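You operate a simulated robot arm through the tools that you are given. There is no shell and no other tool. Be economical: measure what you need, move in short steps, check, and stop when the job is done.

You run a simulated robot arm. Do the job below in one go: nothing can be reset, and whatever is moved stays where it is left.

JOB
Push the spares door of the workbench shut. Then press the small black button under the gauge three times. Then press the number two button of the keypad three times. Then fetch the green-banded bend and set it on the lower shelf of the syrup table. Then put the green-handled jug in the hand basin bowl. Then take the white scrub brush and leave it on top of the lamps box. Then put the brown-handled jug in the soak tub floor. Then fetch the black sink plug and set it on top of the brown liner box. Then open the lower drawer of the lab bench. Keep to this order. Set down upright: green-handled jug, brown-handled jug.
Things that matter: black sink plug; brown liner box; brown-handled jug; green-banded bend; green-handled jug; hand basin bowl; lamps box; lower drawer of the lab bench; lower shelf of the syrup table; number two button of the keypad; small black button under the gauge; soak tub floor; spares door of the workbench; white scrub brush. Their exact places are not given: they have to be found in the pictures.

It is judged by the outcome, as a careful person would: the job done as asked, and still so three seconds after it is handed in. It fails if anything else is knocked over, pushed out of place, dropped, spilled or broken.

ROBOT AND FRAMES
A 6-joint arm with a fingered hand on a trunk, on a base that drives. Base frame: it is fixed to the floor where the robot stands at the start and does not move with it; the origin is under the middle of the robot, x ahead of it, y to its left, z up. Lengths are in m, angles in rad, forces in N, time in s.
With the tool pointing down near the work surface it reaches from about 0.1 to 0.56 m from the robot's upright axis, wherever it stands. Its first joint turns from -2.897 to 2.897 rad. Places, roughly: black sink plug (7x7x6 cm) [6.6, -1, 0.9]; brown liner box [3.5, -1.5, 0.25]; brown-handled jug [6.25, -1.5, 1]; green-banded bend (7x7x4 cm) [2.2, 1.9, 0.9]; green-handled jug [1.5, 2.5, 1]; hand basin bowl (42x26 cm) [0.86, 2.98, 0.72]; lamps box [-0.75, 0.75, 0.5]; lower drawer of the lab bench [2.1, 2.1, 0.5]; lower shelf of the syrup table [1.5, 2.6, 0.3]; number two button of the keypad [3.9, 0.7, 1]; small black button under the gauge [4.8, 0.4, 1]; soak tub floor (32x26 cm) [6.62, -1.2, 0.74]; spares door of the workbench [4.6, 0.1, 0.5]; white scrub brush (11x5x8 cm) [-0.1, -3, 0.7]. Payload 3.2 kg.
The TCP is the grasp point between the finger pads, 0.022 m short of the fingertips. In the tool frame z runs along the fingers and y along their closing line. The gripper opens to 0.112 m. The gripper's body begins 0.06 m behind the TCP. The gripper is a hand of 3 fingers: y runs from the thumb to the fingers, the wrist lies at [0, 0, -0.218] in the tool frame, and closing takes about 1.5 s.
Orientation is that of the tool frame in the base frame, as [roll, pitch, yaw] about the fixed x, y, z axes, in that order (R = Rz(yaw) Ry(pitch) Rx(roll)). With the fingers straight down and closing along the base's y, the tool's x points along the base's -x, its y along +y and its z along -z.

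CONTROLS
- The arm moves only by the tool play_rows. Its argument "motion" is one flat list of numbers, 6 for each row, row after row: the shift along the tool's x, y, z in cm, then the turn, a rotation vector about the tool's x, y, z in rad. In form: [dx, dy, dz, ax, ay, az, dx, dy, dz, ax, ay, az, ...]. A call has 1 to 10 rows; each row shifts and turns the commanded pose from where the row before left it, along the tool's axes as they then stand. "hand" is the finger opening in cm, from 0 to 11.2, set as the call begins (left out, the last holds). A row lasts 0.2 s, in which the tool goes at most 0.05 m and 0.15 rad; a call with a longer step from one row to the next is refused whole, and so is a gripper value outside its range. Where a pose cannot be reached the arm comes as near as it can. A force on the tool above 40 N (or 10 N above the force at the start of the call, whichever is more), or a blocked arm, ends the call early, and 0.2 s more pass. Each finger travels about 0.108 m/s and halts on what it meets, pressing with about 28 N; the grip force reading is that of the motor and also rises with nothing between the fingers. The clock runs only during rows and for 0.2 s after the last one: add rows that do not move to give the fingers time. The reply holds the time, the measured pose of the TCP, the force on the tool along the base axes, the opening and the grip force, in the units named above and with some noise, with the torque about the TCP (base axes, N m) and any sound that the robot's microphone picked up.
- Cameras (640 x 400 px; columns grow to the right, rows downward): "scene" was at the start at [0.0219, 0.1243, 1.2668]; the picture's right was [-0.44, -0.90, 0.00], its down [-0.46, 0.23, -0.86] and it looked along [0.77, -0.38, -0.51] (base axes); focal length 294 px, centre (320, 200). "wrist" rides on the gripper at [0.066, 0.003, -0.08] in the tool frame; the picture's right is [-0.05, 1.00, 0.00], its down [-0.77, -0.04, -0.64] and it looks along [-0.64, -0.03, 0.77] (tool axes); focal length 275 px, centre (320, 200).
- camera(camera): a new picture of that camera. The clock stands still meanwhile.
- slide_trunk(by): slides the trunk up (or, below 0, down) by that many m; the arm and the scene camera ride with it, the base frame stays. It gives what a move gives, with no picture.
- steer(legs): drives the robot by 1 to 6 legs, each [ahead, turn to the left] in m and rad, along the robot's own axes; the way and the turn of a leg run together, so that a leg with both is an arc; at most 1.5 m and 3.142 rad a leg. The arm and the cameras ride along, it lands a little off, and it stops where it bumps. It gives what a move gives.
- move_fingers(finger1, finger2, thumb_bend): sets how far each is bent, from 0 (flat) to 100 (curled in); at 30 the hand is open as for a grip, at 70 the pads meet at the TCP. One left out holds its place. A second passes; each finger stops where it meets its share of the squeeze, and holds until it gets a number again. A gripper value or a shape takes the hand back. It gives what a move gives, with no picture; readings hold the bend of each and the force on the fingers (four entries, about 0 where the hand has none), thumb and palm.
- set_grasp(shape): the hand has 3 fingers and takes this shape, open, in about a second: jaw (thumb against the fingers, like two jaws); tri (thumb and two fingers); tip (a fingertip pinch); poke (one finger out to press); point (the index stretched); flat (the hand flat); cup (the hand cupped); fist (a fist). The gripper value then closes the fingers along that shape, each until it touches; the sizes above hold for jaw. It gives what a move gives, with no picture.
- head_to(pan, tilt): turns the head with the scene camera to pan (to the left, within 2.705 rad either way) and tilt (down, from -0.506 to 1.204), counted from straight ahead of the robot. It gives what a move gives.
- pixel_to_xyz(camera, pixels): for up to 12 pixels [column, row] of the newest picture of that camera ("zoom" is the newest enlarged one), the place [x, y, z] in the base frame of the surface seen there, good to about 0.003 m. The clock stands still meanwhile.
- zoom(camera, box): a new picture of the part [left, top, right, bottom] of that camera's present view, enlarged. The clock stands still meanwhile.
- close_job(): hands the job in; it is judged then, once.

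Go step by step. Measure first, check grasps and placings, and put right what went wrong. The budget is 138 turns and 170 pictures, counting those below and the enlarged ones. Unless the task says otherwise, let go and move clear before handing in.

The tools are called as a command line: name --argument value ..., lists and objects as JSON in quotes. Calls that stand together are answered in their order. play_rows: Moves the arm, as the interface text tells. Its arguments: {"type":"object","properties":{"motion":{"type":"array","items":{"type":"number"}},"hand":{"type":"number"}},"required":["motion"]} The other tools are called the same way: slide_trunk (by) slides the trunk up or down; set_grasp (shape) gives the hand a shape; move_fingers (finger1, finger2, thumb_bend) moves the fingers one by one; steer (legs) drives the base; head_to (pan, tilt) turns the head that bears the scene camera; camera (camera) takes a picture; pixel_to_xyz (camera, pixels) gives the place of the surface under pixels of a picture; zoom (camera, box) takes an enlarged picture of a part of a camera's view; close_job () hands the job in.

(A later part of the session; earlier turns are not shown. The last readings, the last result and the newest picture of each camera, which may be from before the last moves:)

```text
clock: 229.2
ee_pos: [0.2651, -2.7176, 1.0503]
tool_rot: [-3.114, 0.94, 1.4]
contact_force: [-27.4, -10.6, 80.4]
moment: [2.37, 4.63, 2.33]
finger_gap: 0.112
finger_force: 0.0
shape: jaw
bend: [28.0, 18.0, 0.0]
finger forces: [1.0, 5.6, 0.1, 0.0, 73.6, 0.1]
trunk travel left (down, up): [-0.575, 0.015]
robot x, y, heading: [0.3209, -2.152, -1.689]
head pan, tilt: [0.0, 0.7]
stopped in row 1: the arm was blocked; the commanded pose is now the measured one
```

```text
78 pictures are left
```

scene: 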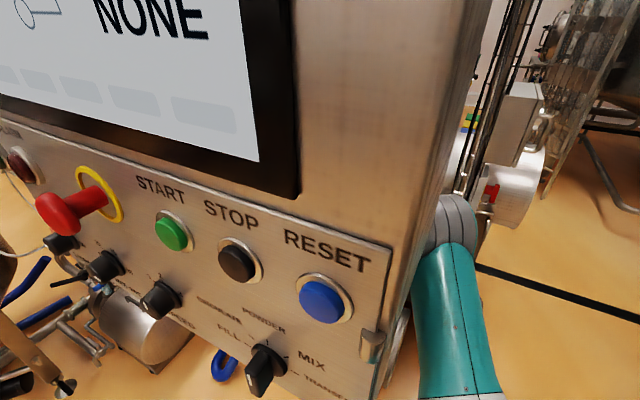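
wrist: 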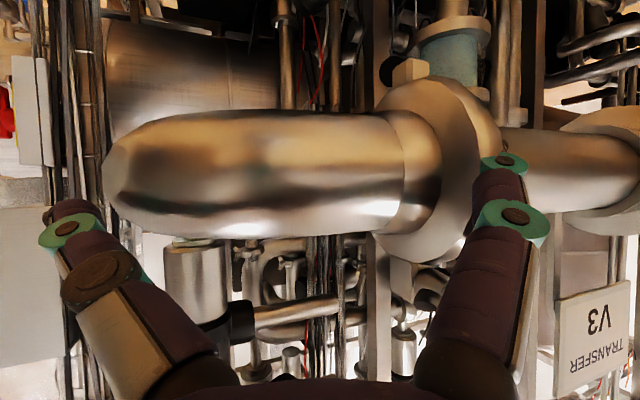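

Lifting is blocked, so something holds the arm higher up. Let me measure where the panel edge and the arm are in the current scene view.

camera --camera "scene"

pixel_to_xyz --camera "scene" --pixels '[[390, 255], [375, 390], [470, 10], [440, 130], [420, 230], [400, 330], [450, 220], [430, 300], [420, 390], [325, 300], [460, 300], [260, 370]]'

head_to --pan -0.4 --tilt 1.0

camera --camera "scene"

```text
77 pictures are left
```

scene: 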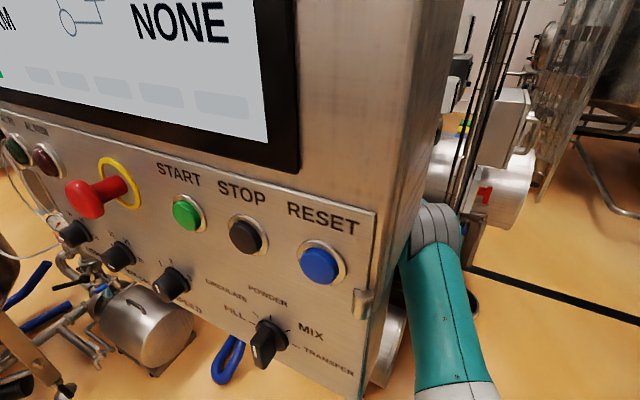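

```text
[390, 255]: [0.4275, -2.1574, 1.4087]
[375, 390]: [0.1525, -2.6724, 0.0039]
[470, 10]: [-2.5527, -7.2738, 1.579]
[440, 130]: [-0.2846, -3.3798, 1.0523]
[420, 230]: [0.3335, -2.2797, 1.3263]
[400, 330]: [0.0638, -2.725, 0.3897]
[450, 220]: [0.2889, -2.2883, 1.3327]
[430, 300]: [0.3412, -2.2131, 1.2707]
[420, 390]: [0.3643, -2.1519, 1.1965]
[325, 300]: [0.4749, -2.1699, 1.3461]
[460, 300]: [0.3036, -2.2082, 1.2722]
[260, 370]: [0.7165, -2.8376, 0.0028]
```

```text
clock: 230.1
ee_pos: [0.2646, -2.7204, 1.0521]
tool_rot: [-3.116, 0.94, 1.394]
contact_force: [-35.6, 37.8, 104.4]
moment: [3.04, 6.33, 0.97]
finger_gap: 0.112
finger_force: 0.0
shape: jaw
bend: [28.0, 19.0, 0.0]
finger forces: [5.1, 10.9, 0.0, 0.0, 109.5, 0.1]
trunk travel left (down, up): [-0.575, 0.015]
robot x, y, heading: [0.3174, -2.1526, -1.685]
head pan, tilt: [-0.4, 1.0]
```

```text
76 pictures are left
```

scene: 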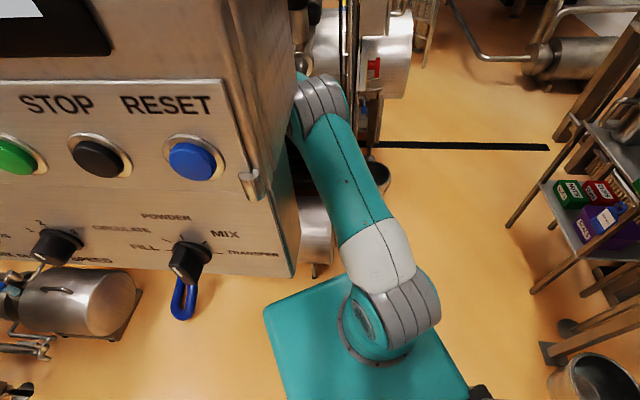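

The elbow is pressed against the deep panel housing's right face (l≈1.45), so the way out is to swing right (−x). I'll try a small arm shift to the right with slight up.

play_rows --motion '[0, -2, 0, 0, 0, 0, -0.3, -2, -0.2, 0, 0, 0, -0.3, -2, -0.2, 0, 0, 0]'

```text
clock: 230.4
ee_pos: [0.2477, -2.7054, 1.0188]
tool_rot: [-3.124, 0.917, 1.327]
contact_force: [-5.8, 33.4, 21.5]
moment: [0.01, 0.97, -1.01]
finger_gap: 0.1112
finger_force: 0.1
shape: jaw
bend: [29.0, 19.0, 26.0]
finger forces: [0.1, 1.7, 0.0, 0.0, 32.5, 0.0]
trunk travel left (down, up): [-0.575, 0.015]
robot x, y, heading: [0.3172, -2.146, -1.727]
head pan, tilt: [-0.4, 1.0]
stopped in row 1: the arm was blocked; the commanded pose is now the measured one
```

Force dropped; the hand moved clear of the pipe. Now try turning the base right to swing the elbow off the panel.

steer --legs '[[0, -0.15]]'

camera --camera "wrist"

```text
clock: 231.2
ee_pos: [0.2225, -2.7655, 0.8298]
tool_rot: [-3.133, 0.663, 1.224]
contact_force: [-0.9, 1.2, 0.7]
moment: [-0.07, -0.02, 0.08]
finger_gap: 0.112
finger_force: 0.1
shape: jaw
bend: [30.0, 30.0, 30.0]
finger forces: [0.1, 0.1, 0.1, 0.1, 0.0, 0.0]
trunk travel left (down, up): [-0.575, 0.015]
robot x, y, heading: [0.3153, -2.1242, -1.761]
head pan, tilt: [-0.4, 1.0]
stopped in leg 1: the robot was blocked; the commanded pose is now the measured one
```

```text
75 pictures are left
```

wrist: 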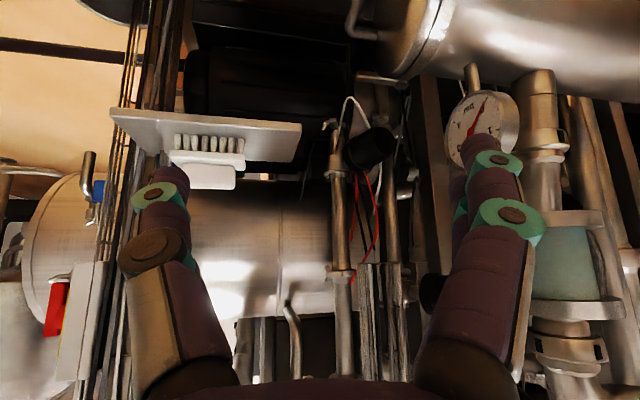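

The hand is free of contact now. Reverse 0.35 m, which also moves the elbow away from the panel face.

steer --legs '[[-0.35, 0]]'

camera --camera "scene"

```text
clock: 231.9
ee_pos: [0.2304, -2.7683, 0.7402]
tool_rot: [-3.134, 0.515, 1.207]
contact_force: [0.0, -0.4, -1.2]
moment: [-0.03, -0.01, -0.03]
finger_gap: 0.1117
finger_force: 0.0
shape: jaw
bend: [30.0, 30.0, 30.0]
finger forces: [0.0, 0.0, 0.0, 0.1, 0.0, 0.1]
trunk travel left (down, up): [-0.575, 0.015]
robot x, y, heading: [0.3181, -2.1214, -1.762]
head pan, tilt: [-0.4, 1.0]
stopped in leg 1: the robot was blocked; the commanded pose is now the measured one
```

```text
74 pictures are left
```

scene: 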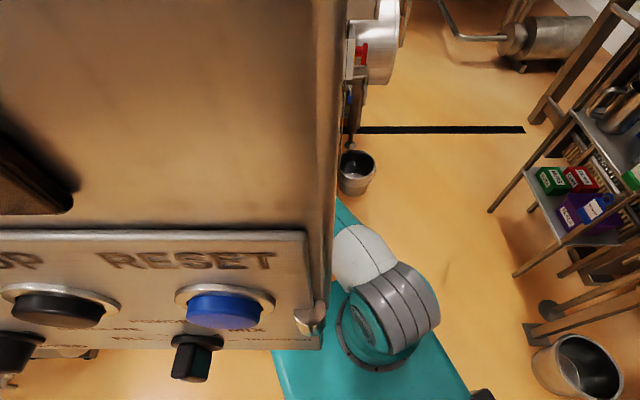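

Reverse is still blocked by the arm's contact with the housing and the hand sagged to z 0.74. The free direction is to swing the arm right (tool −y), which is clear of the tray; do that.

play_rows --motion '[0, -3, 0, 0, 0, 0, 0, -3, 0, 0, 0, 0, 0, -3, 0, 0, 0, 0, 0, -3, 0, 0, 0, 0]'

camera --camera "scene"

```text
clock: 232.2
ee_pos: [0.2222, -2.7495, 0.7073]
tool_rot: [-3.123, 0.436, 1.217]
contact_force: [0.0, 0.7, -0.7]
moment: [-0.02, 0.01, -0.04]
finger_gap: 0.1118
finger_force: 0.0
shape: jaw
bend: [30.0, 30.0, 30.0]
finger forces: [0.0, 0.0, 0.0, 0.1, 0.0, 0.1]
trunk travel left (down, up): [-0.575, 0.015]
robot x, y, heading: [0.3137, -2.12, -1.757]
head pan, tilt: [-0.4, 1.0]
stopped in row 1: the arm was blocked; the commanded pose is now the measured one
```

```text
73 pictures are left
```

scene: 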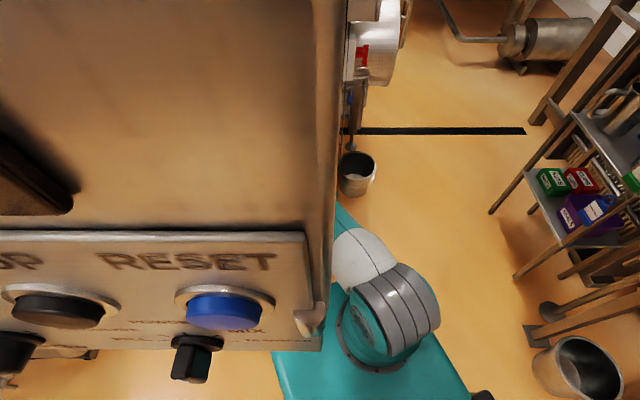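

It looks like the arm has slipped beneath the panel housing, so raising and swinging are blocked. Lowering the trunk a little should free it.

slide_trunk --by -0.1

camera --camera "scene"

camera --camera "wrist"

```text
clock: 232.5
ee_pos: [0.2242, -2.7353, 0.6835]
tool_rot: [-3.115, 0.384, 1.224]
contact_force: [-0.4, 0.3, -0.3]
moment: [0.02, 0.01, 0.01]
finger_gap: 0.1118
finger_force: 0.1
shape: jaw
bend: [30.0, 30.0, 30.0]
finger forces: [0.0, 0.0, 0.1, 0.0, 0.0, 0.0]
trunk travel left (down, up): [-0.572, 0.018]
robot x, y, heading: [0.3146, -2.1205, -1.75]
head pan, tilt: [-0.4, 1.0]
stopped: the arm was blocked; the commanded pose is now the measured one
```

```text
72 pictures are left
```

scene: 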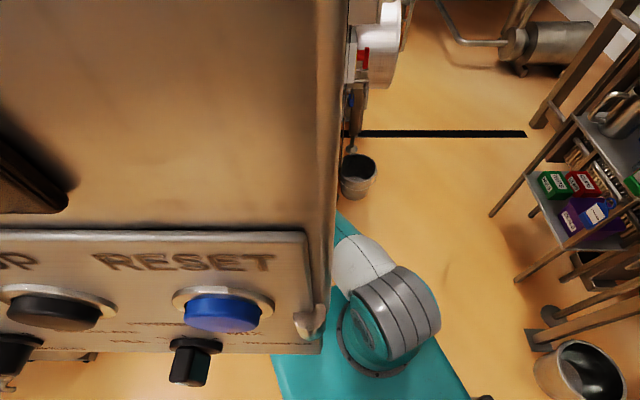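

```text
71 pictures are left
```

wrist: 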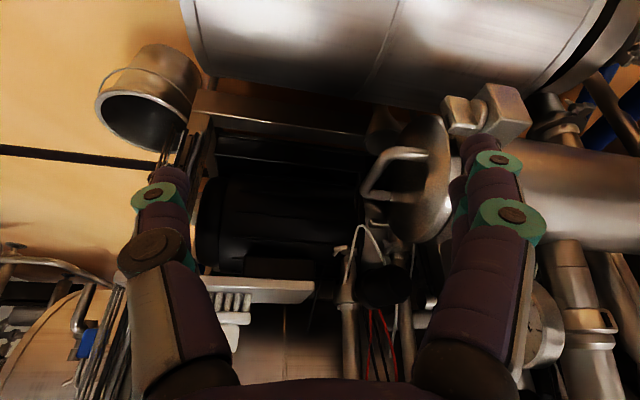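

The contact is relaxing with each attempt (drift shrinks 9→3→2 cm). I'll repeat the trunk lowering.

slide_trunk --by -0.1

slide_trunk --by -0.05

slide_trunk --by -0.05

```text
clock: 232.9
ee_pos: [0.2223, -2.7281, 0.6708]
tool_rot: [-3.114, 0.366, 1.223]
contact_force: [0.1, -0.5, -0.2]
moment: [-0.04, 0.05, 0.0]
finger_gap: 0.1121
finger_force: 0.1
shape: jaw
bend: [30.0, 30.0, 30.0]
finger forces: [0.0, 0.1, 0.0, 0.0, 0.0, 0.0]
trunk travel left (down, up): [-0.57, 0.02]
robot x, y, heading: [0.3165, -2.1194, -1.753]
head pan, tilt: [-0.4, 1.0]
stopped: the arm was blocked; the commanded pose is now the measured one
```

```text
clock: 233.8
ee_pos: [0.2228, -2.7288, 0.6216]
tool_rot: [-3.113, 0.368, 1.222]
contact_force: [0.1, -0.4, 0.0]
moment: [-0.04, -0.04, 0.0]
finger_gap: 0.112
finger_force: 0.0
shape: jaw
bend: [30.0, 30.0, 30.0]
finger forces: [0.1, 0.0, 0.0, 0.0, 0.0, 0.1]
trunk travel left (down, up): [-0.52, 0.07]
robot x, y, heading: [0.3198, -2.1215, -1.755]
head pan, tilt: [-0.4, 1.0]
```

```text
clock: 234.7
ee_pos: [0.2223, -2.7304, 0.5719]
tool_rot: [-3.111, 0.366, 1.221]
contact_force: [0.4, 0.4, 0.5]
moment: [-0.01, 0.0, -0.04]
finger_gap: 0.1123
finger_force: 0.1
shape: jaw
bend: [30.0, 30.0, 30.0]
finger forces: [0.0, 0.0, 0.1, 0.0, 0.0, 0.0]
trunk travel left (down, up): [-0.47, 0.12]
robot x, y, heading: [0.3162, -2.1217, -1.758]
head pan, tilt: [-0.4, 1.0]
```

The trunk moved freely for 10 cm: the arm is loose. Now reverse out.

steer --legs '[[-0.5, 0]]'

head_to --pan 0.0 --tilt 0.55

camera --camera "scene"

```text
clock: 237.7
ee_pos: [0.3086, -2.2609, 0.554]
tool_rot: [-3.112, 0.353, 1.219]
contact_force: [0.1, 0.1, -0.2]
moment: [-0.03, 0.03, 0.01]
finger_gap: 0.1117
finger_force: 0.1
shape: jaw
bend: [30.0, 30.0, 30.0]
finger forces: [0.1, 0.0, 0.0, 0.1, 0.0, 0.0]
trunk travel left (down, up): [-0.47, 0.12]
robot x, y, heading: [0.4125, -1.6228, -1.757]
head pan, tilt: [-0.4, 1.0]
```

```text
clock: 238.6
ee_pos: [0.309, -2.2603, 0.5538]
tool_rot: [-3.114, 0.354, 1.218]
contact_force: [0.4, 0.6, 0.1]
moment: [0.0, -0.04, -0.03]
finger_gap: 0.1123
finger_force: 0.1
shape: jaw
bend: [30.0, 30.0, 30.0]
finger forces: [0.1, 0.0, 0.0, 0.0, 0.1, 0.0]
trunk travel left (down, up): [-0.47, 0.12]
robot x, y, heading: [0.4092, -1.623, -1.764]
head pan, tilt: [0.0, 0.55]
```

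```text
70 pictures are left
```

scene: 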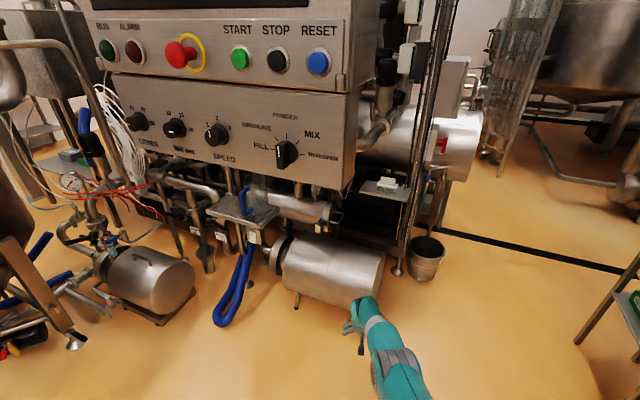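

Out and clear; nothing looks displaced. Now measure the housing corner, motor end, pail and brush from here.

pixel_to_xyz --camera "scene" --pixels '[[348, 185], [345, 100], [381, 270], [376, 300], [361, 308], [425, 260], [412, 278], [398, 270], [388, 181], [375, 192], [402, 198], [375, 20]]'

zoom --camera "scene" --box '[330, 110, 470, 310]'

```text
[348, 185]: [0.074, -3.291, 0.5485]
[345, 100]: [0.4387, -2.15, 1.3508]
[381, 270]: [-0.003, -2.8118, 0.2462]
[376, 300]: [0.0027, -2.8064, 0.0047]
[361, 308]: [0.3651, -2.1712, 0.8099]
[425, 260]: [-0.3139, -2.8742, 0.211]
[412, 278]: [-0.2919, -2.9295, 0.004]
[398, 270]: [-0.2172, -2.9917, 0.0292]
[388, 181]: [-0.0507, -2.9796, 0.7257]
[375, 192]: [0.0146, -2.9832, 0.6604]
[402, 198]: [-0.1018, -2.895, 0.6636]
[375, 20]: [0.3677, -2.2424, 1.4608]
```

```text
2.00 times, centred on (400, 210) of scene
```

zoom: 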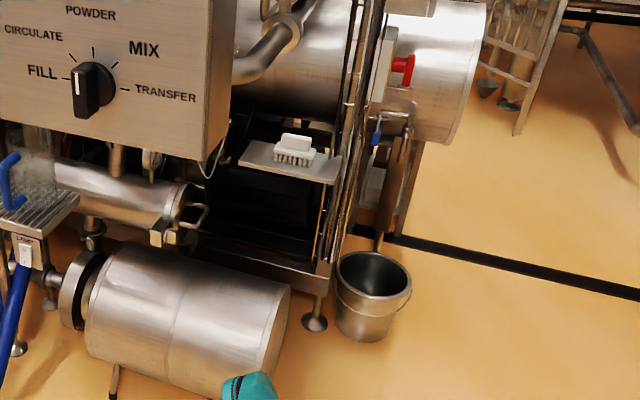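

Best stand is to the right of the housing: about (−0.166,−2.387) facing square to the skid. First retract and raise the hand in the open here.

play_rows --motion '[1.28, 0, -4.4, 0, 0, 0, 1.28, 0, -4.4, 0, 0, 0, 1.28, 0, -4.4, 0, 0, 0, 1.28, 0, -4.4, 0, 0, 0, 1.28, 0, -4.4, 0, 0, 0, 1.28, 0, -4.4, 0, 0, 0, 1.28, 0, -4.4, 0, 0, 0, 1.28, 0, -4.4, 0, 0.118, 0, 0, 0, 0, 0, 0.118, 0, 0, 0, 0, 0, 0.118, 0]'

head_to --pan 0.0 --tilt 0.9

camera --camera "scene"

```text
clock: 240.8
ee_pos: [0.3936, -2.0602, 0.8497]
tool_rot: [-3.116, -0.006, 1.207]
contact_force: [0.1, 1.1, -0.4]
moment: [0.0, 0.0, -0.02]
finger_gap: 0.1119
finger_force: 0.0
shape: jaw
bend: [30.0, 30.0, 30.0]
finger forces: [0.0, 0.0, 0.0, 0.0, 0.0, 0.0]
trunk travel left (down, up): [-0.47, 0.12]
robot x, y, heading: [0.4139, -1.6216, -1.763]
head pan, tilt: [0.0, 0.55]
```

```text
clock: 241.6
ee_pos: [0.3919, -2.0596, 0.8509]
tool_rot: [-3.115, -0.002, 1.209]
contact_force: [0.1, -0.2, -0.9]
moment: [0.0, 0.0, 0.01]
finger_gap: 0.1117
finger_force: 0.1
shape: jaw
bend: [30.0, 30.0, 30.0]
finger forces: [0.0, 0.0, 0.1, 0.0, 0.0, 0.0]
trunk travel left (down, up): [-0.47, 0.12]
robot x, y, heading: [0.4152, -1.6207, -1.761]
head pan, tilt: [0.0, 0.901]
```

```text
68 pictures are left
```

scene: 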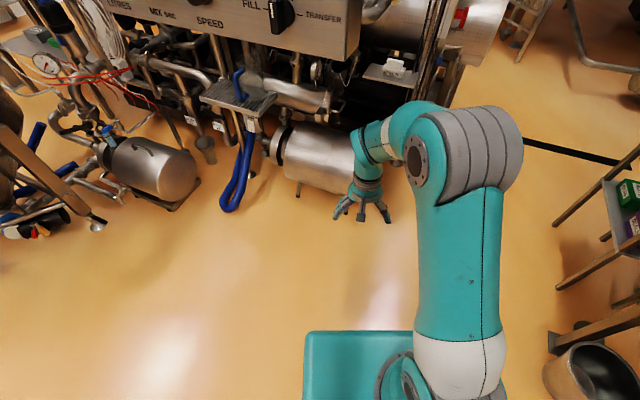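

The teal base edge is visible at (305,333); measure it to know the footprint.

pixel_to_xyz --camera "scene" --pixels '[[308, 336], [309, 390], [370, 335], [412, 334], [470, 140], [555, 335], [590, 350], [400, 62]]'

```text
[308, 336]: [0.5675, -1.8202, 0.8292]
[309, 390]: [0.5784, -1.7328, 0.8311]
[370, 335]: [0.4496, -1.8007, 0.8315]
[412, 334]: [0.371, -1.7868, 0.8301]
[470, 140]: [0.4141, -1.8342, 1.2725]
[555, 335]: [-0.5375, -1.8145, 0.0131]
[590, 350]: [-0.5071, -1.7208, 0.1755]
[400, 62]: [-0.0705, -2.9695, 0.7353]
```

The footprint is small (front ~0.18 m, half-width ~0.19 m), so I can stand at about l=1.10. Drive there.

steer --legs '[[0, -0.415], [0.857, 0], [0, 0.082]]'

camera --camera "scene"

camera --camera "wrist"

```text
clock: 247.9
ee_pos: [-0.2449, -2.7363, 0.8494]
tool_rot: [-3.115, -0.001, 0.867]
contact_force: [-0.1, 0.2, -0.1]
moment: [0.0, -0.02, -0.03]
finger_gap: 0.112
finger_force: 0.0
shape: jaw
bend: [30.0, 30.0, 30.0]
finger forces: [0.0, 0.1, 0.0, 0.0, 0.1, 0.1]
trunk travel left (down, up): [-0.47, 0.12]
robot x, y, heading: [-0.084, -2.3339, -2.099]
head pan, tilt: [0.0, 0.901]
```

```text
67 pictures are left
```

scene: 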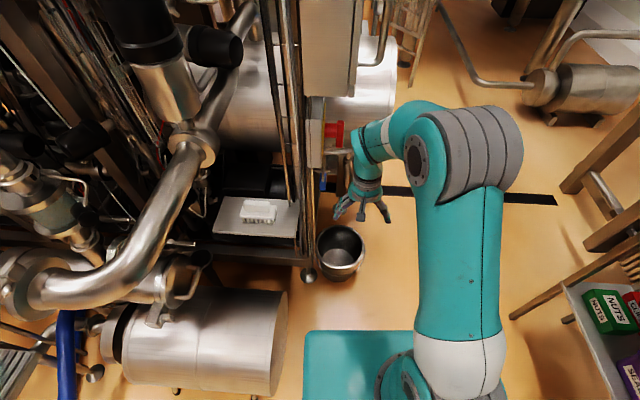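

```text
66 pictures are left
```

wrist: 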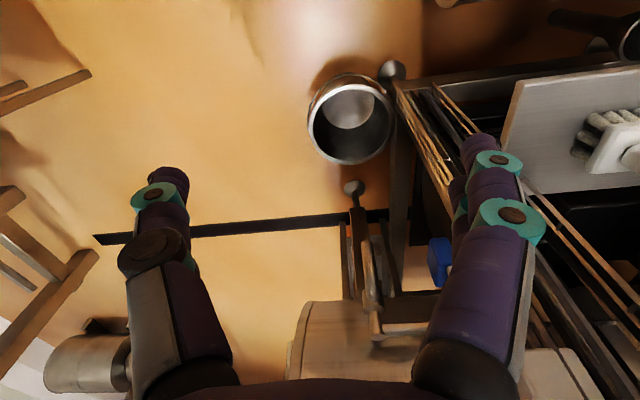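

pixel_to_xyz --camera "scene" --pixels '[[190, 150], [170, 215], [210, 150], [245, 15], [243, 210], [275, 210], [258, 203], [217, 233], [296, 238], [307, 180], [290, 60], [100, 275]]'

zoom --camera "scene" --box '[180, 120, 340, 270]'

```text
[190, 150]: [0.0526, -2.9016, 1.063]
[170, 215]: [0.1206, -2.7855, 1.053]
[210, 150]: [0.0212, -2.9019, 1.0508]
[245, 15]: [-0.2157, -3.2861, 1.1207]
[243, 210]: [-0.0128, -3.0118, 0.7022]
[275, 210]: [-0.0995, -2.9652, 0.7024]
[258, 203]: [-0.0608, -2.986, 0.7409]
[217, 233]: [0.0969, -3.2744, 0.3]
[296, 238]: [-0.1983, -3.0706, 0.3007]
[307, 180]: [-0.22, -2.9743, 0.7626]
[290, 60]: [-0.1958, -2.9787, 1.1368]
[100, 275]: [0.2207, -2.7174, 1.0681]
```

```text
2.67 times, centred on (260, 195) of scene
```

zoom: 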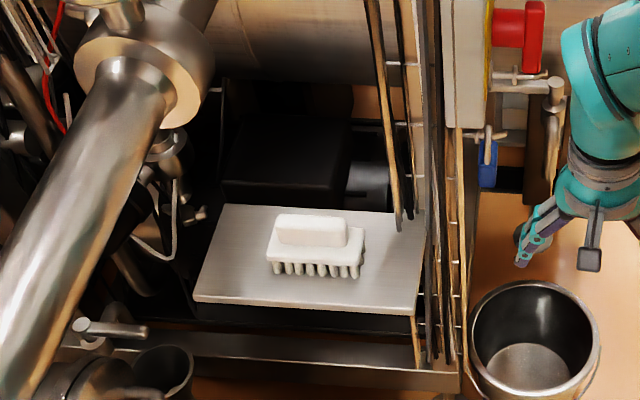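

The pipe elbow (z≈1.05) overhangs on the left and the post bundle is right of the tray; I'll use a hand tilted ~35° reaching in low from the front. First align yaw, retract, and tilt; then drive 0.13 m.

play_rows --motion '[4, 0, 0, 0, 0, -0.105, 4, 0, 0, 0, 0, -0.106, 4, 0, 0, 0, 0, 0, 0, 0, 0, 0, -0.15, 0, 0, 0, 0, 0, -0.15, 0, 0, 0, 0, 0, -0.15, 0, 0, 0, 0, 0, -0.15, 0]'

steer --legs '[[0.13, 0]]'

camera --camera "scene"

```text
clock: 249.5
ee_pos: [-0.184, -2.7048, 0.8713]
tool_rot: [-3.108, 0.584, 1.099]
contact_force: [-0.3, -0.4, 0.2]
moment: [0.0, -0.02, 0.0]
finger_gap: 0.1119
finger_force: 0.0
shape: jaw
bend: [30.0, 30.0, 30.0]
finger forces: [0.1, 0.0, 0.0, 0.0, 0.0, 0.0]
out of reach, approached as far as the arm can: row 5, 6, 7
trunk travel left (down, up): [-0.47, 0.12]
robot x, y, heading: [-0.0811, -2.331, -2.101]
head pan, tilt: [0.0, 0.901]
```

```text
clock: 250.8
ee_pos: [-0.2479, -2.816, 0.873]
tool_rot: [-3.109, 0.586, 1.097]
contact_force: [-0.6, 0.5, -0.4]
moment: [0.04, 0.03, 0.02]
finger_gap: 0.1121
finger_force: 0.1
shape: jaw
bend: [30.0, 30.0, 30.0]
finger forces: [0.1, 0.0, 0.1, 0.0, 0.1, 0.0]
trunk travel left (down, up): [-0.47, 0.12]
robot x, y, heading: [-0.1455, -2.4407, -2.097]
head pan, tilt: [0.0, 0.901]
```

```text
64 pictures are left
```

scene: 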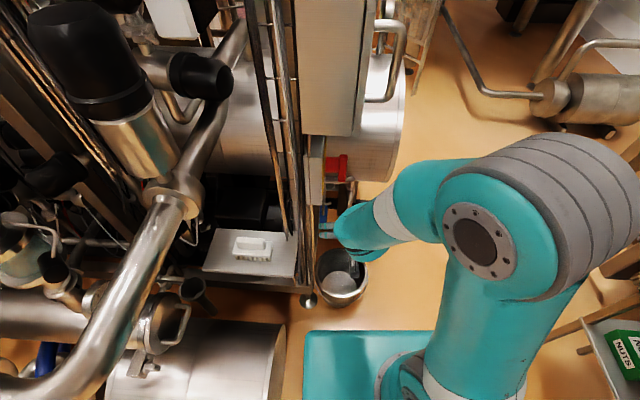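

I'll swing the hand left and slightly back, then lower it in front of the tray.

play_rows --motion '[1.25, 4.5, -0.83, 0, 0, 0, 1.25, 4.5, -0.83, 0, 0, 0, 0, 4.5, 0, 0, 0, 0, 0, 4.0, 0, 0, 0, 0, 2.03, 0, 3.05, 0, 0, 0, 2.03, 0, 3.05, 0, 0, 0, 2.03, 0, 3.05, 0, 0, 0]'

camera --camera "scene"

camera --camera "wrist"

```text
clock: 252.4
ee_pos: [-0.0814, -2.8712, 0.7567]
tool_rot: [-3.109, 0.586, 1.1]
contact_force: [-1.3, -0.5, -0.2]
moment: [0.02, -0.01, -0.01]
finger_gap: 0.1119
finger_force: 0.1
shape: jaw
bend: [30.0, 30.0, 30.0]
finger forces: [0.0, 0.0, 0.1, 0.0, 0.0, 0.1]
trunk travel left (down, up): [-0.47, 0.12]
robot x, y, heading: [-0.1494, -2.4445, -2.101]
head pan, tilt: [0.0, 0.901]
```

```text
63 pictures are left
```

scene: 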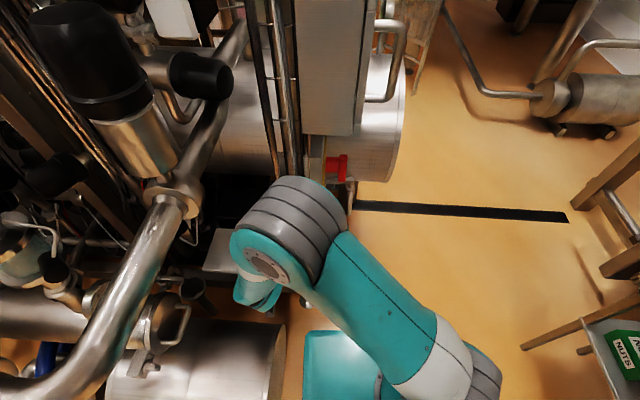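

```text
62 pictures are left
```

wrist: 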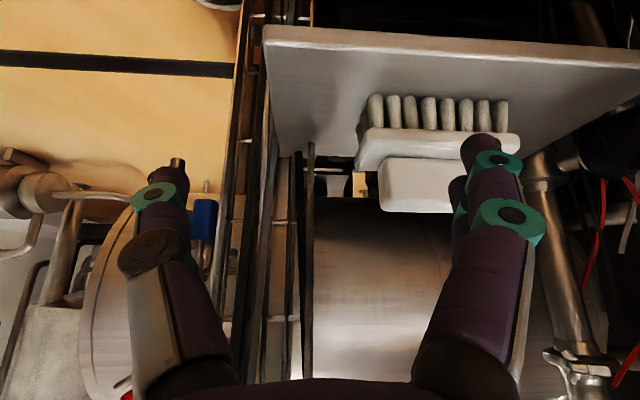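

The brush handle appears at wrist (420,185). Measure its ends.

pixel_to_xyz --camera "wrist" --pixels '[[385, 185], [382, 205], [420, 185], [450, 185], [453, 208], [365, 145], [460, 145], [365, 165], [518, 145], [425, 165], [420, 210]]'

```text
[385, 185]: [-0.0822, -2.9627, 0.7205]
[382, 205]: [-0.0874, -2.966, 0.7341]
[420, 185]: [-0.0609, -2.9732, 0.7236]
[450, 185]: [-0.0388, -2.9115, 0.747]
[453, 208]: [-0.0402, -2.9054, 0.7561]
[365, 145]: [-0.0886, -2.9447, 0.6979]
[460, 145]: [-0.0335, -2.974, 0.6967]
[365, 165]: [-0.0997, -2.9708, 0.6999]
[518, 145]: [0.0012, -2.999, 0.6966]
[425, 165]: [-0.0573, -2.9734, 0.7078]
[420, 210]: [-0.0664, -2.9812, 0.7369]
```

pixel_to_xyz --camera "wrist" --pixels '[[560, 250], [540, 185], [585, 150], [620, 130], [545, 160], [530, 170], [600, 345]]'

```text
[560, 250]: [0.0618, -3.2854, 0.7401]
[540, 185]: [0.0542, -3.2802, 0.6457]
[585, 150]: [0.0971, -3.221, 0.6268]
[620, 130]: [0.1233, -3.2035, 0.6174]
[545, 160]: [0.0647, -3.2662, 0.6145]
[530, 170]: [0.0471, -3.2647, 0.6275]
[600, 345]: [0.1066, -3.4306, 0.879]
```

Clear behind. Shift 7.5 cm left, then forward 9.5 cm so the fingers straddle the handle; check before lowering.

play_rows --motion '[0, 3.75, 0, 0, 0, 0, 0, 3.75, 0, 0, 0, 0, -2.64, 0, 1.75, 0, 0, 0, -2.64, 0, 1.75, 0, 0, 0, -2.64, 0, 1.75, 0, 0, 0, 0, 0, 0, 0, 0, 0]'

camera --camera "wrist"

```text
clock: 253.8
ee_pos: [-0.0616, -2.9911, 0.7542]
tool_rot: [-3.109, 0.586, 1.1]
contact_force: [-0.2, 0.0, -0.1]
moment: [0.0, 0.01, 0.0]
finger_gap: 0.1122
finger_force: 0.0
shape: jaw
bend: [30.0, 30.0, 30.0]
finger forces: [0.0, 0.0, 0.1, 0.0, 0.0, 0.1]
trunk travel left (down, up): [-0.47, 0.12]
robot x, y, heading: [-0.1487, -2.4405, -2.099]
head pan, tilt: [0.0, 0.901]
```

```text
61 pictures are left
```

wrist: 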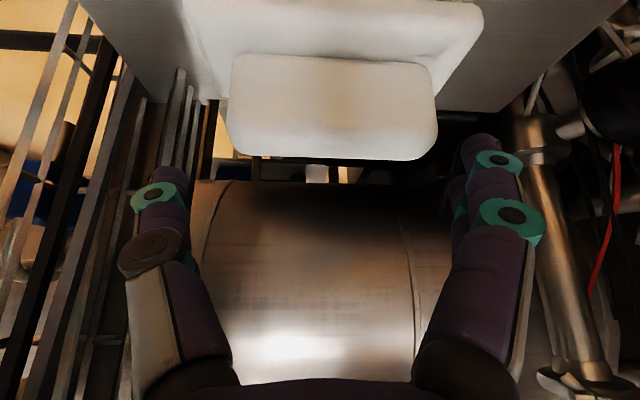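

The handle is centred between the fingers. Lower 2.8 cm and close.

play_rows --motion '[0.52, 0, 0.78, 0, 0, 0, 0.52, 0, 0.78, 0, 0, 0, 0.5, 0, 0.76, 0, 0, 0, 0, 0, 0, 0, 0, 0]'

play_rows --motion '[0, 0, 0, 0, 0, 0, 0, 0, 0, 0, 0, 0, 0, 0, 0, 0, 0, 0, 0, 0, 0, 0, 0, 0, 0, 0, 0, 0, 0, 0]' --hand 4

camera --camera "wrist"

```text
clock: 254.8
ee_pos: [-0.0608, -2.9885, 0.7278]
tool_rot: [-3.108, 0.587, 1.098]
contact_force: [0.2, -0.4, -1.3]
moment: [-0.01, 0.02, 0.02]
finger_gap: 0.1122
finger_force: 0.0
shape: jaw
bend: [30.0, 30.0, 30.0]
finger forces: [0.0, 0.1, 0.0, 0.0, 0.1, 0.1]
trunk travel left (down, up): [-0.47, 0.12]
robot x, y, heading: [-0.1452, -2.442, -2.1]
head pan, tilt: [0.0, 0.901]
```

```text
clock: 256.0
ee_pos: [-0.0621, -2.9901, 0.7279]
tool_rot: [-3.109, 0.587, 1.098]
contact_force: [-0.5, 0.0, 0.9]
moment: [-0.03, -0.09, -0.01]
finger_gap: 0.0745
finger_force: 27.7
shape: jaw
bend: [67.0, 71.0, 72.0]
finger forces: [13.4, 12.4, 0.1, 0.0, 25.0, 0.0]
trunk travel left (down, up): [-0.47, 0.12]
robot x, y, heading: [-0.1451, -2.4426, -2.1]
head pan, tilt: [0.0, 0.901]
```

```text
60 pictures are left
```

wrist: 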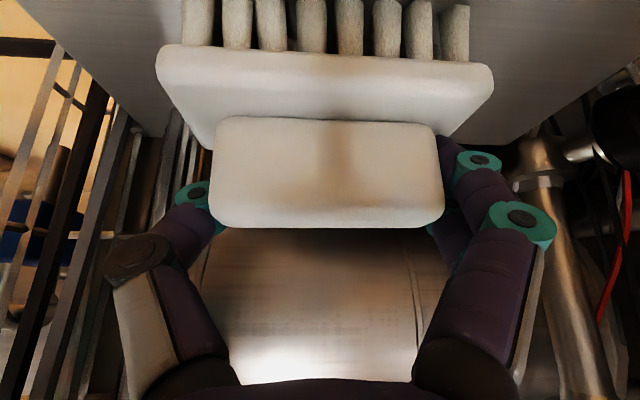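

Gripped (7.5 cm, 25 N). Lift 4 cm, withdraw, and swing back to the right.

play_rows --motion '[-1.1, 0, -1.67, 0, 0, 0, -1.1, 0, -1.67, 0, 0, 0, 2.64, 0, -1.75, 0, 0, 0, 2.64, 0, -1.75, 0, 0, 0, 2.64, 0, -1.75, 0, 0, 0, 0, -3.75, 0, 0, 0, 0, 0, -3.75, 0, 0, 0, 0]'

play_rows --motion '[-2.03, 0, -3.05, 0, 0, 0, -2.03, 0, -3.05, 0, 0, 0, 0, -4, 0, 0, 0, 0, 0, -4.5, 0, 0, 0, 0, 0, -4.5, 0, 0, 0, 0, 0, -4.5, 0, 0, 0, 0]'

camera --camera "wrist"

camera --camera "scene"

```text
clock: 257.6
ee_pos: [-0.082, -2.8698, 0.77]
tool_rot: [-3.11, 0.586, 1.099]
contact_force: [-0.3, 0.3, -1.2]
moment: [-0.03, 0.01, 0.02]
finger_gap: 0.0741
finger_force: 27.7
shape: jaw
bend: [67.0, 71.0, 72.0]
finger forces: [14.0, 11.5, 0.1, 0.0, 24.5, 0.0]
trunk travel left (down, up): [-0.47, 0.12]
robot x, y, heading: [-0.1476, -2.4434, -2.105]
head pan, tilt: [0.0, 0.901]
```

```text
clock: 259.0
ee_pos: [-0.2326, -2.8203, 0.855]
tool_rot: [-3.11, 0.585, 1.098]
contact_force: [-1.1, -0.1, -1.0]
moment: [0.0, 0.03, -0.04]
finger_gap: 0.0734
finger_force: 27.9
shape: jaw
bend: [67.0, 72.0, 73.0]
finger forces: [14.1, 11.4, 0.0, 0.0, 25.1, 0.0]
out of reach, approached as far as the arm can: row 5, 6
trunk travel left (down, up): [-0.47, 0.12]
robot x, y, heading: [-0.1525, -2.4455, -2.098]
head pan, tilt: [0.0, 0.901]
```

```text
59 pictures are left
```

wrist: 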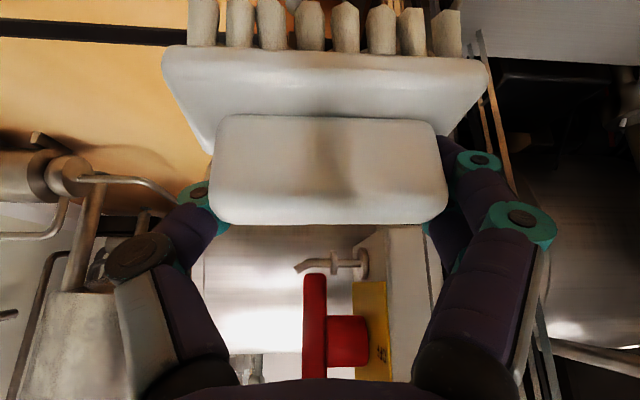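

```text
58 pictures are left
```

scene: 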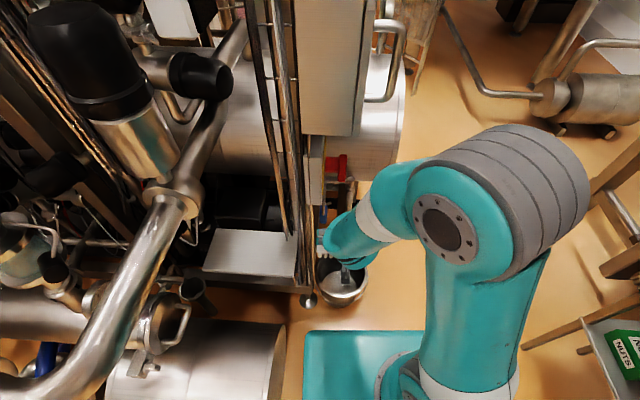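

The brush is secure in the hand. Reverse out along the skid's normal, then turn clockwise and drive to stand in front of the LAMPS box.

steer --legs '[[-1.09, 0], [0, -2.391], [1.4, 0], [0.484, 0], [0, 0.754]]'

head_to --pan 0.0 --tilt 0.7

camera --camera "scene"

```text
clock: 281.2
ee_pos: [-0.388, 0.4346, 0.8552]
tool_rot: [-3.109, 0.584, -0.537]
contact_force: [-0.2, 0.8, -2.0]
moment: [0.04, 0.03, 0.0]
finger_gap: 0.0729
finger_force: 27.9
shape: jaw
bend: [67.0, 72.0, 73.0]
finger forces: [14.0, 11.3, 0.1, 0.0, 24.5, 0.1]
trunk travel left (down, up): [-0.47, 0.12]
robot x, y, heading: [-0.0131, 0.3266, 2.547]
head pan, tilt: [0.0, 0.901]
```

```text
clock: 281.9
ee_pos: [-0.3888, 0.4345, 0.8554]
tool_rot: [-3.109, 0.587, -0.537]
contact_force: [0.1, 0.5, -1.4]
moment: [0.0, 0.03, 0.0]
finger_gap: 0.073
finger_force: 28.1
shape: jaw
bend: [67.0, 72.0, 73.0]
finger forces: [14.0, 11.3, 0.0, 0.1, 24.6, 0.1]
trunk travel left (down, up): [-0.47, 0.12]
robot x, y, heading: [-0.0137, 0.324, 2.549]
head pan, tilt: [0.0, 0.7]
```

```text
57 pictures are left
```

scene: 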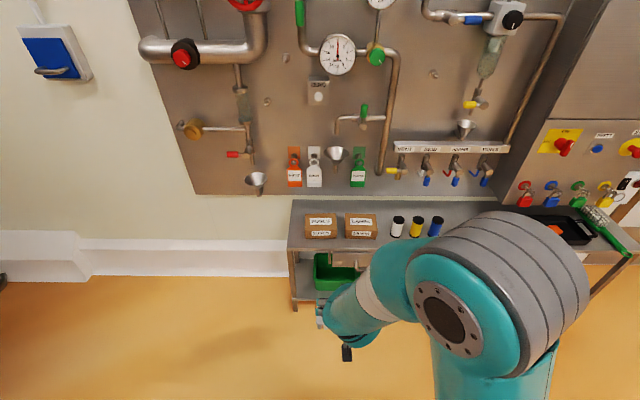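

The LAMPS box is at (360,226), second from the left. Measure its top corners.

zoom --camera "scene" --box '[290, 195, 410, 260]'

pixel_to_xyz --camera "zoom" --pixels '[[300, 105], [455, 105], [305, 195], [460, 200], [380, 150], [380, 205], [240, 150], [555, 150], [570, 120], [265, 150]]'

```text
5.33 times, centred on (350, 228) of scene
```

zoom: 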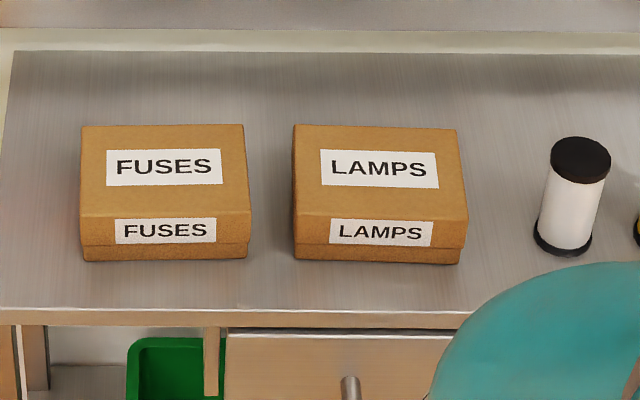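

```text
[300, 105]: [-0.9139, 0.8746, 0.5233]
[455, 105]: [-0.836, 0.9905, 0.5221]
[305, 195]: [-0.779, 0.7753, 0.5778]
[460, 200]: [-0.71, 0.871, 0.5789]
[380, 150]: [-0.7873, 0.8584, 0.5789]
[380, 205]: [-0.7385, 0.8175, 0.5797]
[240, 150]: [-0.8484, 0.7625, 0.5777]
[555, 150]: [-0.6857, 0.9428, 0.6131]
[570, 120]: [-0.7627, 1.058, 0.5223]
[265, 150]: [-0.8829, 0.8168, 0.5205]
```

Box top centre is (−0.771,0.845,0.579). Drive forward 0.40 m, then align the hand over it.

steer --legs '[[0.4, 0]]'

play_rows --motion '[0, -4.2, 0, 0.024, 0, 0.036, 0, -4.2, 0, 0.024, 0, 0.036, 0, -4.2, 0, 0, 0, 0, -2.4, 0, 1.6, 0, 0, 0, -2.4, 0, 1.6, 0, 0, 0]'

camera --camera "wrist"

camera --camera "scene"

```text
clock: 284.4
ee_pos: [-0.7188, 0.6571, 0.8545]
tool_rot: [-3.108, 0.583, -0.537]
contact_force: [0.5, 1.1, -1.4]
moment: [-0.02, 0.0, 0.0]
finger_gap: 0.073
finger_force: 27.9
shape: jaw
bend: [67.0, 72.0, 73.0]
finger forces: [14.0, 11.3, 0.0, 0.0, 24.7, 0.0]
trunk travel left (down, up): [-0.47, 0.12]
robot x, y, heading: [-0.3473, 0.5505, 2.547]
head pan, tilt: [0.0, 0.7]
```

```text
clock: 285.6
ee_pos: [-0.7252, 0.8062, 0.8668]
tool_rot: [-3.109, 0.587, -0.623]
contact_force: [-0.3, -0.1, -1.8]
moment: [0.03, 0.0, -0.02]
finger_gap: 0.0729
finger_force: 28.1
shape: jaw
bend: [67.0, 72.0, 73.0]
finger forces: [14.0, 11.6, 0.1, 0.0, 24.9, 0.0]
out of reach, approached as far as the arm can: row 1, 2, 3
trunk travel left (down, up): [-0.47, 0.12]
robot x, y, heading: [-0.3442, 0.5462, 2.548]
head pan, tilt: [0.0, 0.7]
```

```text
55 pictures are left
```

wrist: 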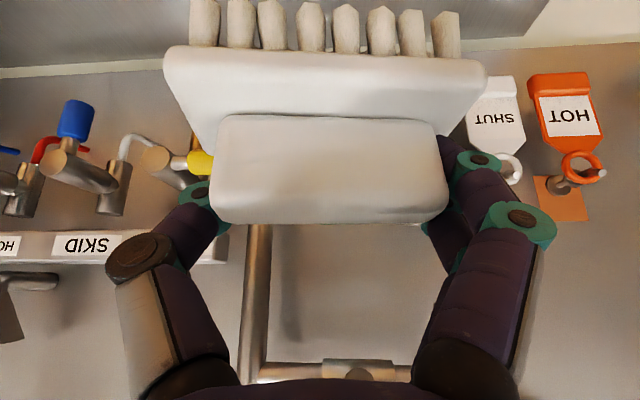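

```text
54 pictures are left
```

scene: 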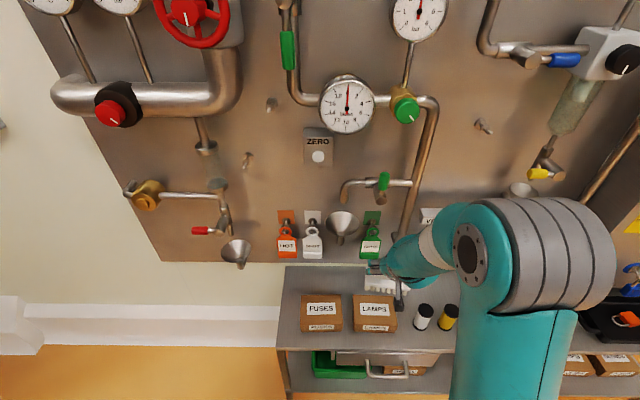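

Move 6 cm forward and lower to ~5 cm above the box, then check.

play_rows --motion '[-2.5, -0.25, 1.66, 0, 0, 0, -2.5, -0.25, 1.66, 0, 0, 0, 2.28, 0, 3.45, 0, 0, 0, 2.28, 0, 3.45, 0, 0, 0, 2.28, 0, 3.45, 0, 0, 0, 2.28, 0, 3.45, 0, 0, 0, 0, 0, 0, 0, 0, 0]'

zoom --camera "scene" --box '[290, 220, 480, 360]'

camera --camera "wrist"

```text
clock: 287.2
ee_pos: [-0.7929, 0.8412, 0.7387]
tool_rot: [-3.09, 0.58, -0.623]
contact_force: [0.5, 0.7, -1.3]
moment: [-0.02, 0.02, 0.0]
finger_gap: 0.0725
finger_force: 28.3
shape: jaw
bend: [67.0, 73.0, 74.0]
finger forces: [14.4, 13.0, 0.0, 0.0, 26.2, 0.1]
out of reach, approached as far as the arm can: row 3, 5, 6
trunk travel left (down, up): [-0.47, 0.12]
robot x, y, heading: [-0.348, 0.5497, 2.55]
head pan, tilt: [0.0, 0.7]
```

```text
2.86 times, centred on (385, 290) of scene
```

zoom: 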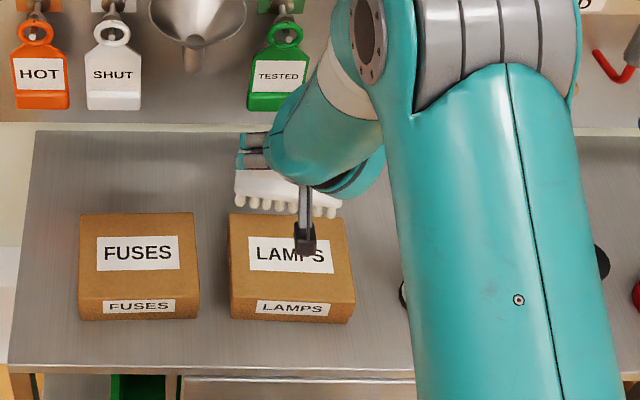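

```text
52 pictures are left
```

wrist: 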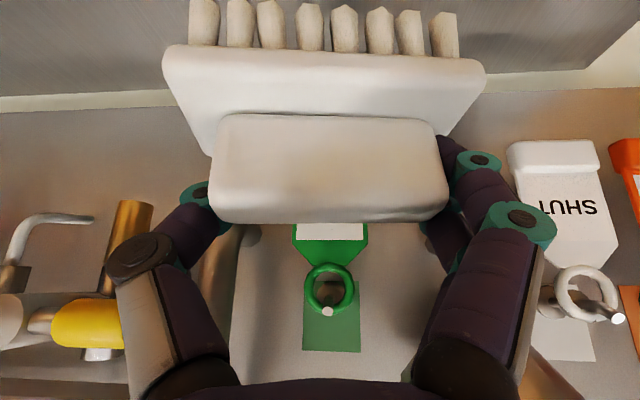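

The arm reached a limit; the brush is ~1.5 cm too far back and left. I'll lower the trunk 5 cm and read the pose.

slide_trunk --by -0.05

play_rows --motion '[0, 0, 0, 0, 0, 0]'

```text
clock: 288.1
ee_pos: [-0.7924, 0.8421, 0.6886]
tool_rot: [-3.09, 0.576, -0.623]
contact_force: [0.1, 0.7, -1.4]
moment: [0.0, -0.01, -0.01]
finger_gap: 0.0723
finger_force: 27.9
shape: jaw
bend: [67.0, 73.0, 74.0]
finger forces: [14.5, 13.1, 0.1, 0.0, 26.3, 0.0]
trunk travel left (down, up): [-0.42, 0.17]
robot x, y, heading: [-0.3458, 0.5485, 2.545]
head pan, tilt: [0.0, 0.7]
```

```text
clock: 288.5
ee_pos: [-0.7928, 0.8434, 0.6892]
tool_rot: [-3.091, 0.576, -0.623]
contact_force: [-1.2, -0.5, -1.0]
moment: [-0.03, 0.02, -0.01]
finger_gap: 0.0724
finger_force: 28.2
shape: jaw
bend: [67.0, 73.0, 74.0]
finger forces: [14.4, 13.2, 0.1, 0.1, 26.4, 0.0]
trunk travel left (down, up): [-0.42, 0.17]
robot x, y, heading: [-0.345, 0.5456, 2.543]
head pan, tilt: [0.0, 0.7]
```

play_rows --motion '[0.67, -0.8, -0.44, 0, 0, 0, 0.67, -0.8, -0.44, 0, 0, 0, 0, 0, 0, 0, 0, 0]'

zoom --camera "scene" --box '[290, 200, 480, 340]'

```text
clock: 289.3
ee_pos: [-0.7813, 0.8422, 0.6966]
tool_rot: [-3.085, 0.574, -0.626]
contact_force: [0.2, 0.5, -1.9]
moment: [0.03, -0.01, -0.01]
finger_gap: 0.0725
finger_force: 28.3
shape: jaw
bend: [67.0, 73.0, 74.0]
finger forces: [14.3, 13.3, 0.0, 0.0, 26.2, 0.0]
out of reach, approached as far as the arm can: row 1, 2
trunk travel left (down, up): [-0.42, 0.17]
robot x, y, heading: [-0.3452, 0.5424, 2.55]
head pan, tilt: [0.0, 0.7]
```

```text
2.86 times, centred on (385, 270) of scene
```

zoom: 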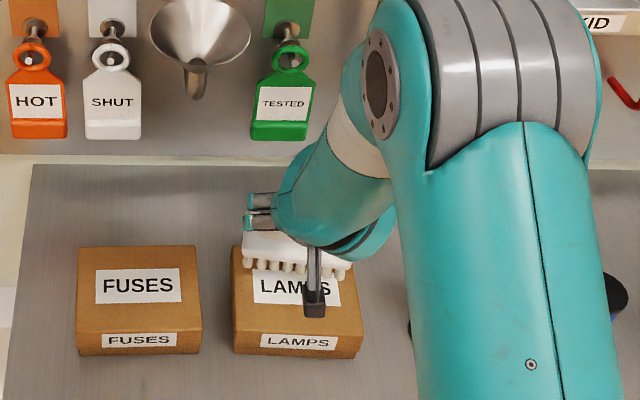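

The brush will land within ~1 cm of the box centre. Lower the trunk in small steps until contact.

slide_trunk --by -0.042

zoom --camera "scene" --box '[290, 200, 480, 340]'

```text
clock: 290.2
ee_pos: [-0.7823, 0.8425, 0.6538]
tool_rot: [-3.085, 0.575, -0.624]
contact_force: [0.1, -0.3, -1.8]
moment: [-0.02, 0.01, 0.0]
finger_gap: 0.0724
finger_force: 27.8
shape: jaw
bend: [67.0, 73.0, 74.0]
finger forces: [14.4, 13.4, 0.0, 0.0, 26.1, 0.0]
trunk travel left (down, up): [-0.378, 0.212]
robot x, y, heading: [-0.3447, 0.549, 2.551]
head pan, tilt: [0.0, 0.7]
```

```text
2.86 times, centred on (385, 270) of scene
```

zoom: 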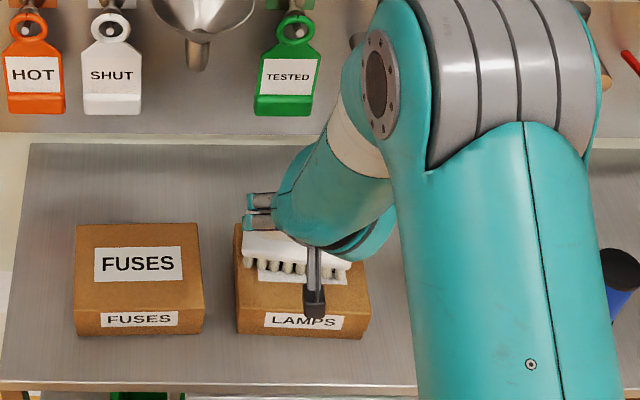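

slide_trunk --by -0.006

slide_trunk --by -0.003

```text
clock: 290.7
ee_pos: [-0.7812, 0.8408, 0.6475]
tool_rot: [-3.084, 0.574, -0.626]
contact_force: [0.1, 0.1, -0.5]
moment: [-0.06, 0.04, 0.03]
finger_gap: 0.0723
finger_force: 28.0
shape: jaw
bend: [67.0, 73.0, 74.0]
finger forces: [14.3, 13.6, 0.0, 0.1, 26.3, 0.0]
trunk travel left (down, up): [-0.372, 0.218]
robot x, y, heading: [-0.3467, 0.5483, 2.548]
head pan, tilt: [0.0, 0.7]
```

```text
clock: 291.3
ee_pos: [-0.7808, 0.8446, 0.6456]
tool_rot: [-3.084, 0.577, -0.627]
contact_force: [-1.1, 3.6, 12.5]
moment: [-0.43, 0.31, -0.11]
finger_gap: 0.0724
finger_force: 27.5
shape: jaw
bend: [67.0, 73.0, 74.0]
finger forces: [14.1, 15.2, 0.0, 0.0, 28.9, 0.0]
trunk travel left (down, up): [-0.369, 0.221]
robot x, y, heading: [-0.3486, 0.552, 2.549]
head pan, tilt: [0.0, 0.7]
```

Contact (12 N). Open the hand, then rise with the trunk and check.

play_rows --motion '[0, 0, 0, 0, 0, 0, 0, 0, 0, 0, 0, 0, 0, 0, 0, 0, 0, 0, 0, 0, 0, 0, 0, 0, 0, 0, 0, 0, 0, 0]' --hand 11.2

slide_trunk --by 0.15

camera --camera "scene"

```text
clock: 292.5
ee_pos: [-0.7815, 0.8421, 0.6445]
tool_rot: [-3.085, 0.574, -0.623]
contact_force: [-0.3, -0.6, 0.0]
moment: [-0.03, -0.01, 0.06]
finger_gap: 0.1121
finger_force: 0.2
shape: jaw
bend: [30.0, 30.0, 30.0]
finger forces: [0.1, 0.0, 0.0, 0.0, 0.0, 0.0]
trunk travel left (down, up): [-0.369, 0.221]
robot x, y, heading: [-0.3458, 0.5473, 2.55]
head pan, tilt: [0.0, 0.7]
```

```text
clock: 294.2
ee_pos: [-0.7829, 0.8421, 0.7949]
tool_rot: [-3.084, 0.574, -0.625]
contact_force: [-0.6, -0.5, -0.1]
moment: [0.01, 0.03, 0.02]
finger_gap: 0.1118
finger_force: 0.1
shape: jaw
bend: [30.0, 30.0, 30.0]
finger forces: [0.0, 0.1, 0.0, 0.0, 0.0, 0.0]
trunk travel left (down, up): [-0.519, 0.071]
robot x, y, heading: [-0.3464, 0.5492, 2.548]
head pan, tilt: [0.0, 0.7]
```

```text
49 pictures are left
```

scene: 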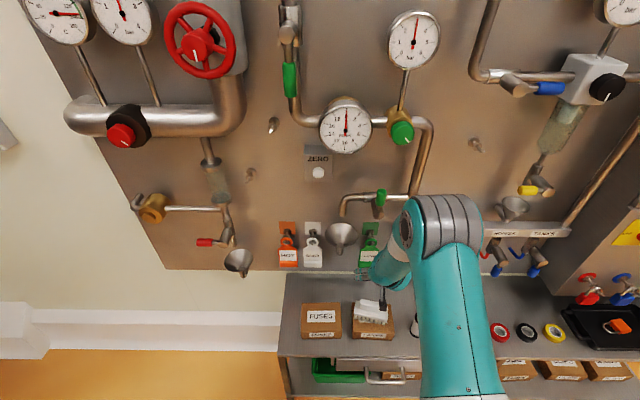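

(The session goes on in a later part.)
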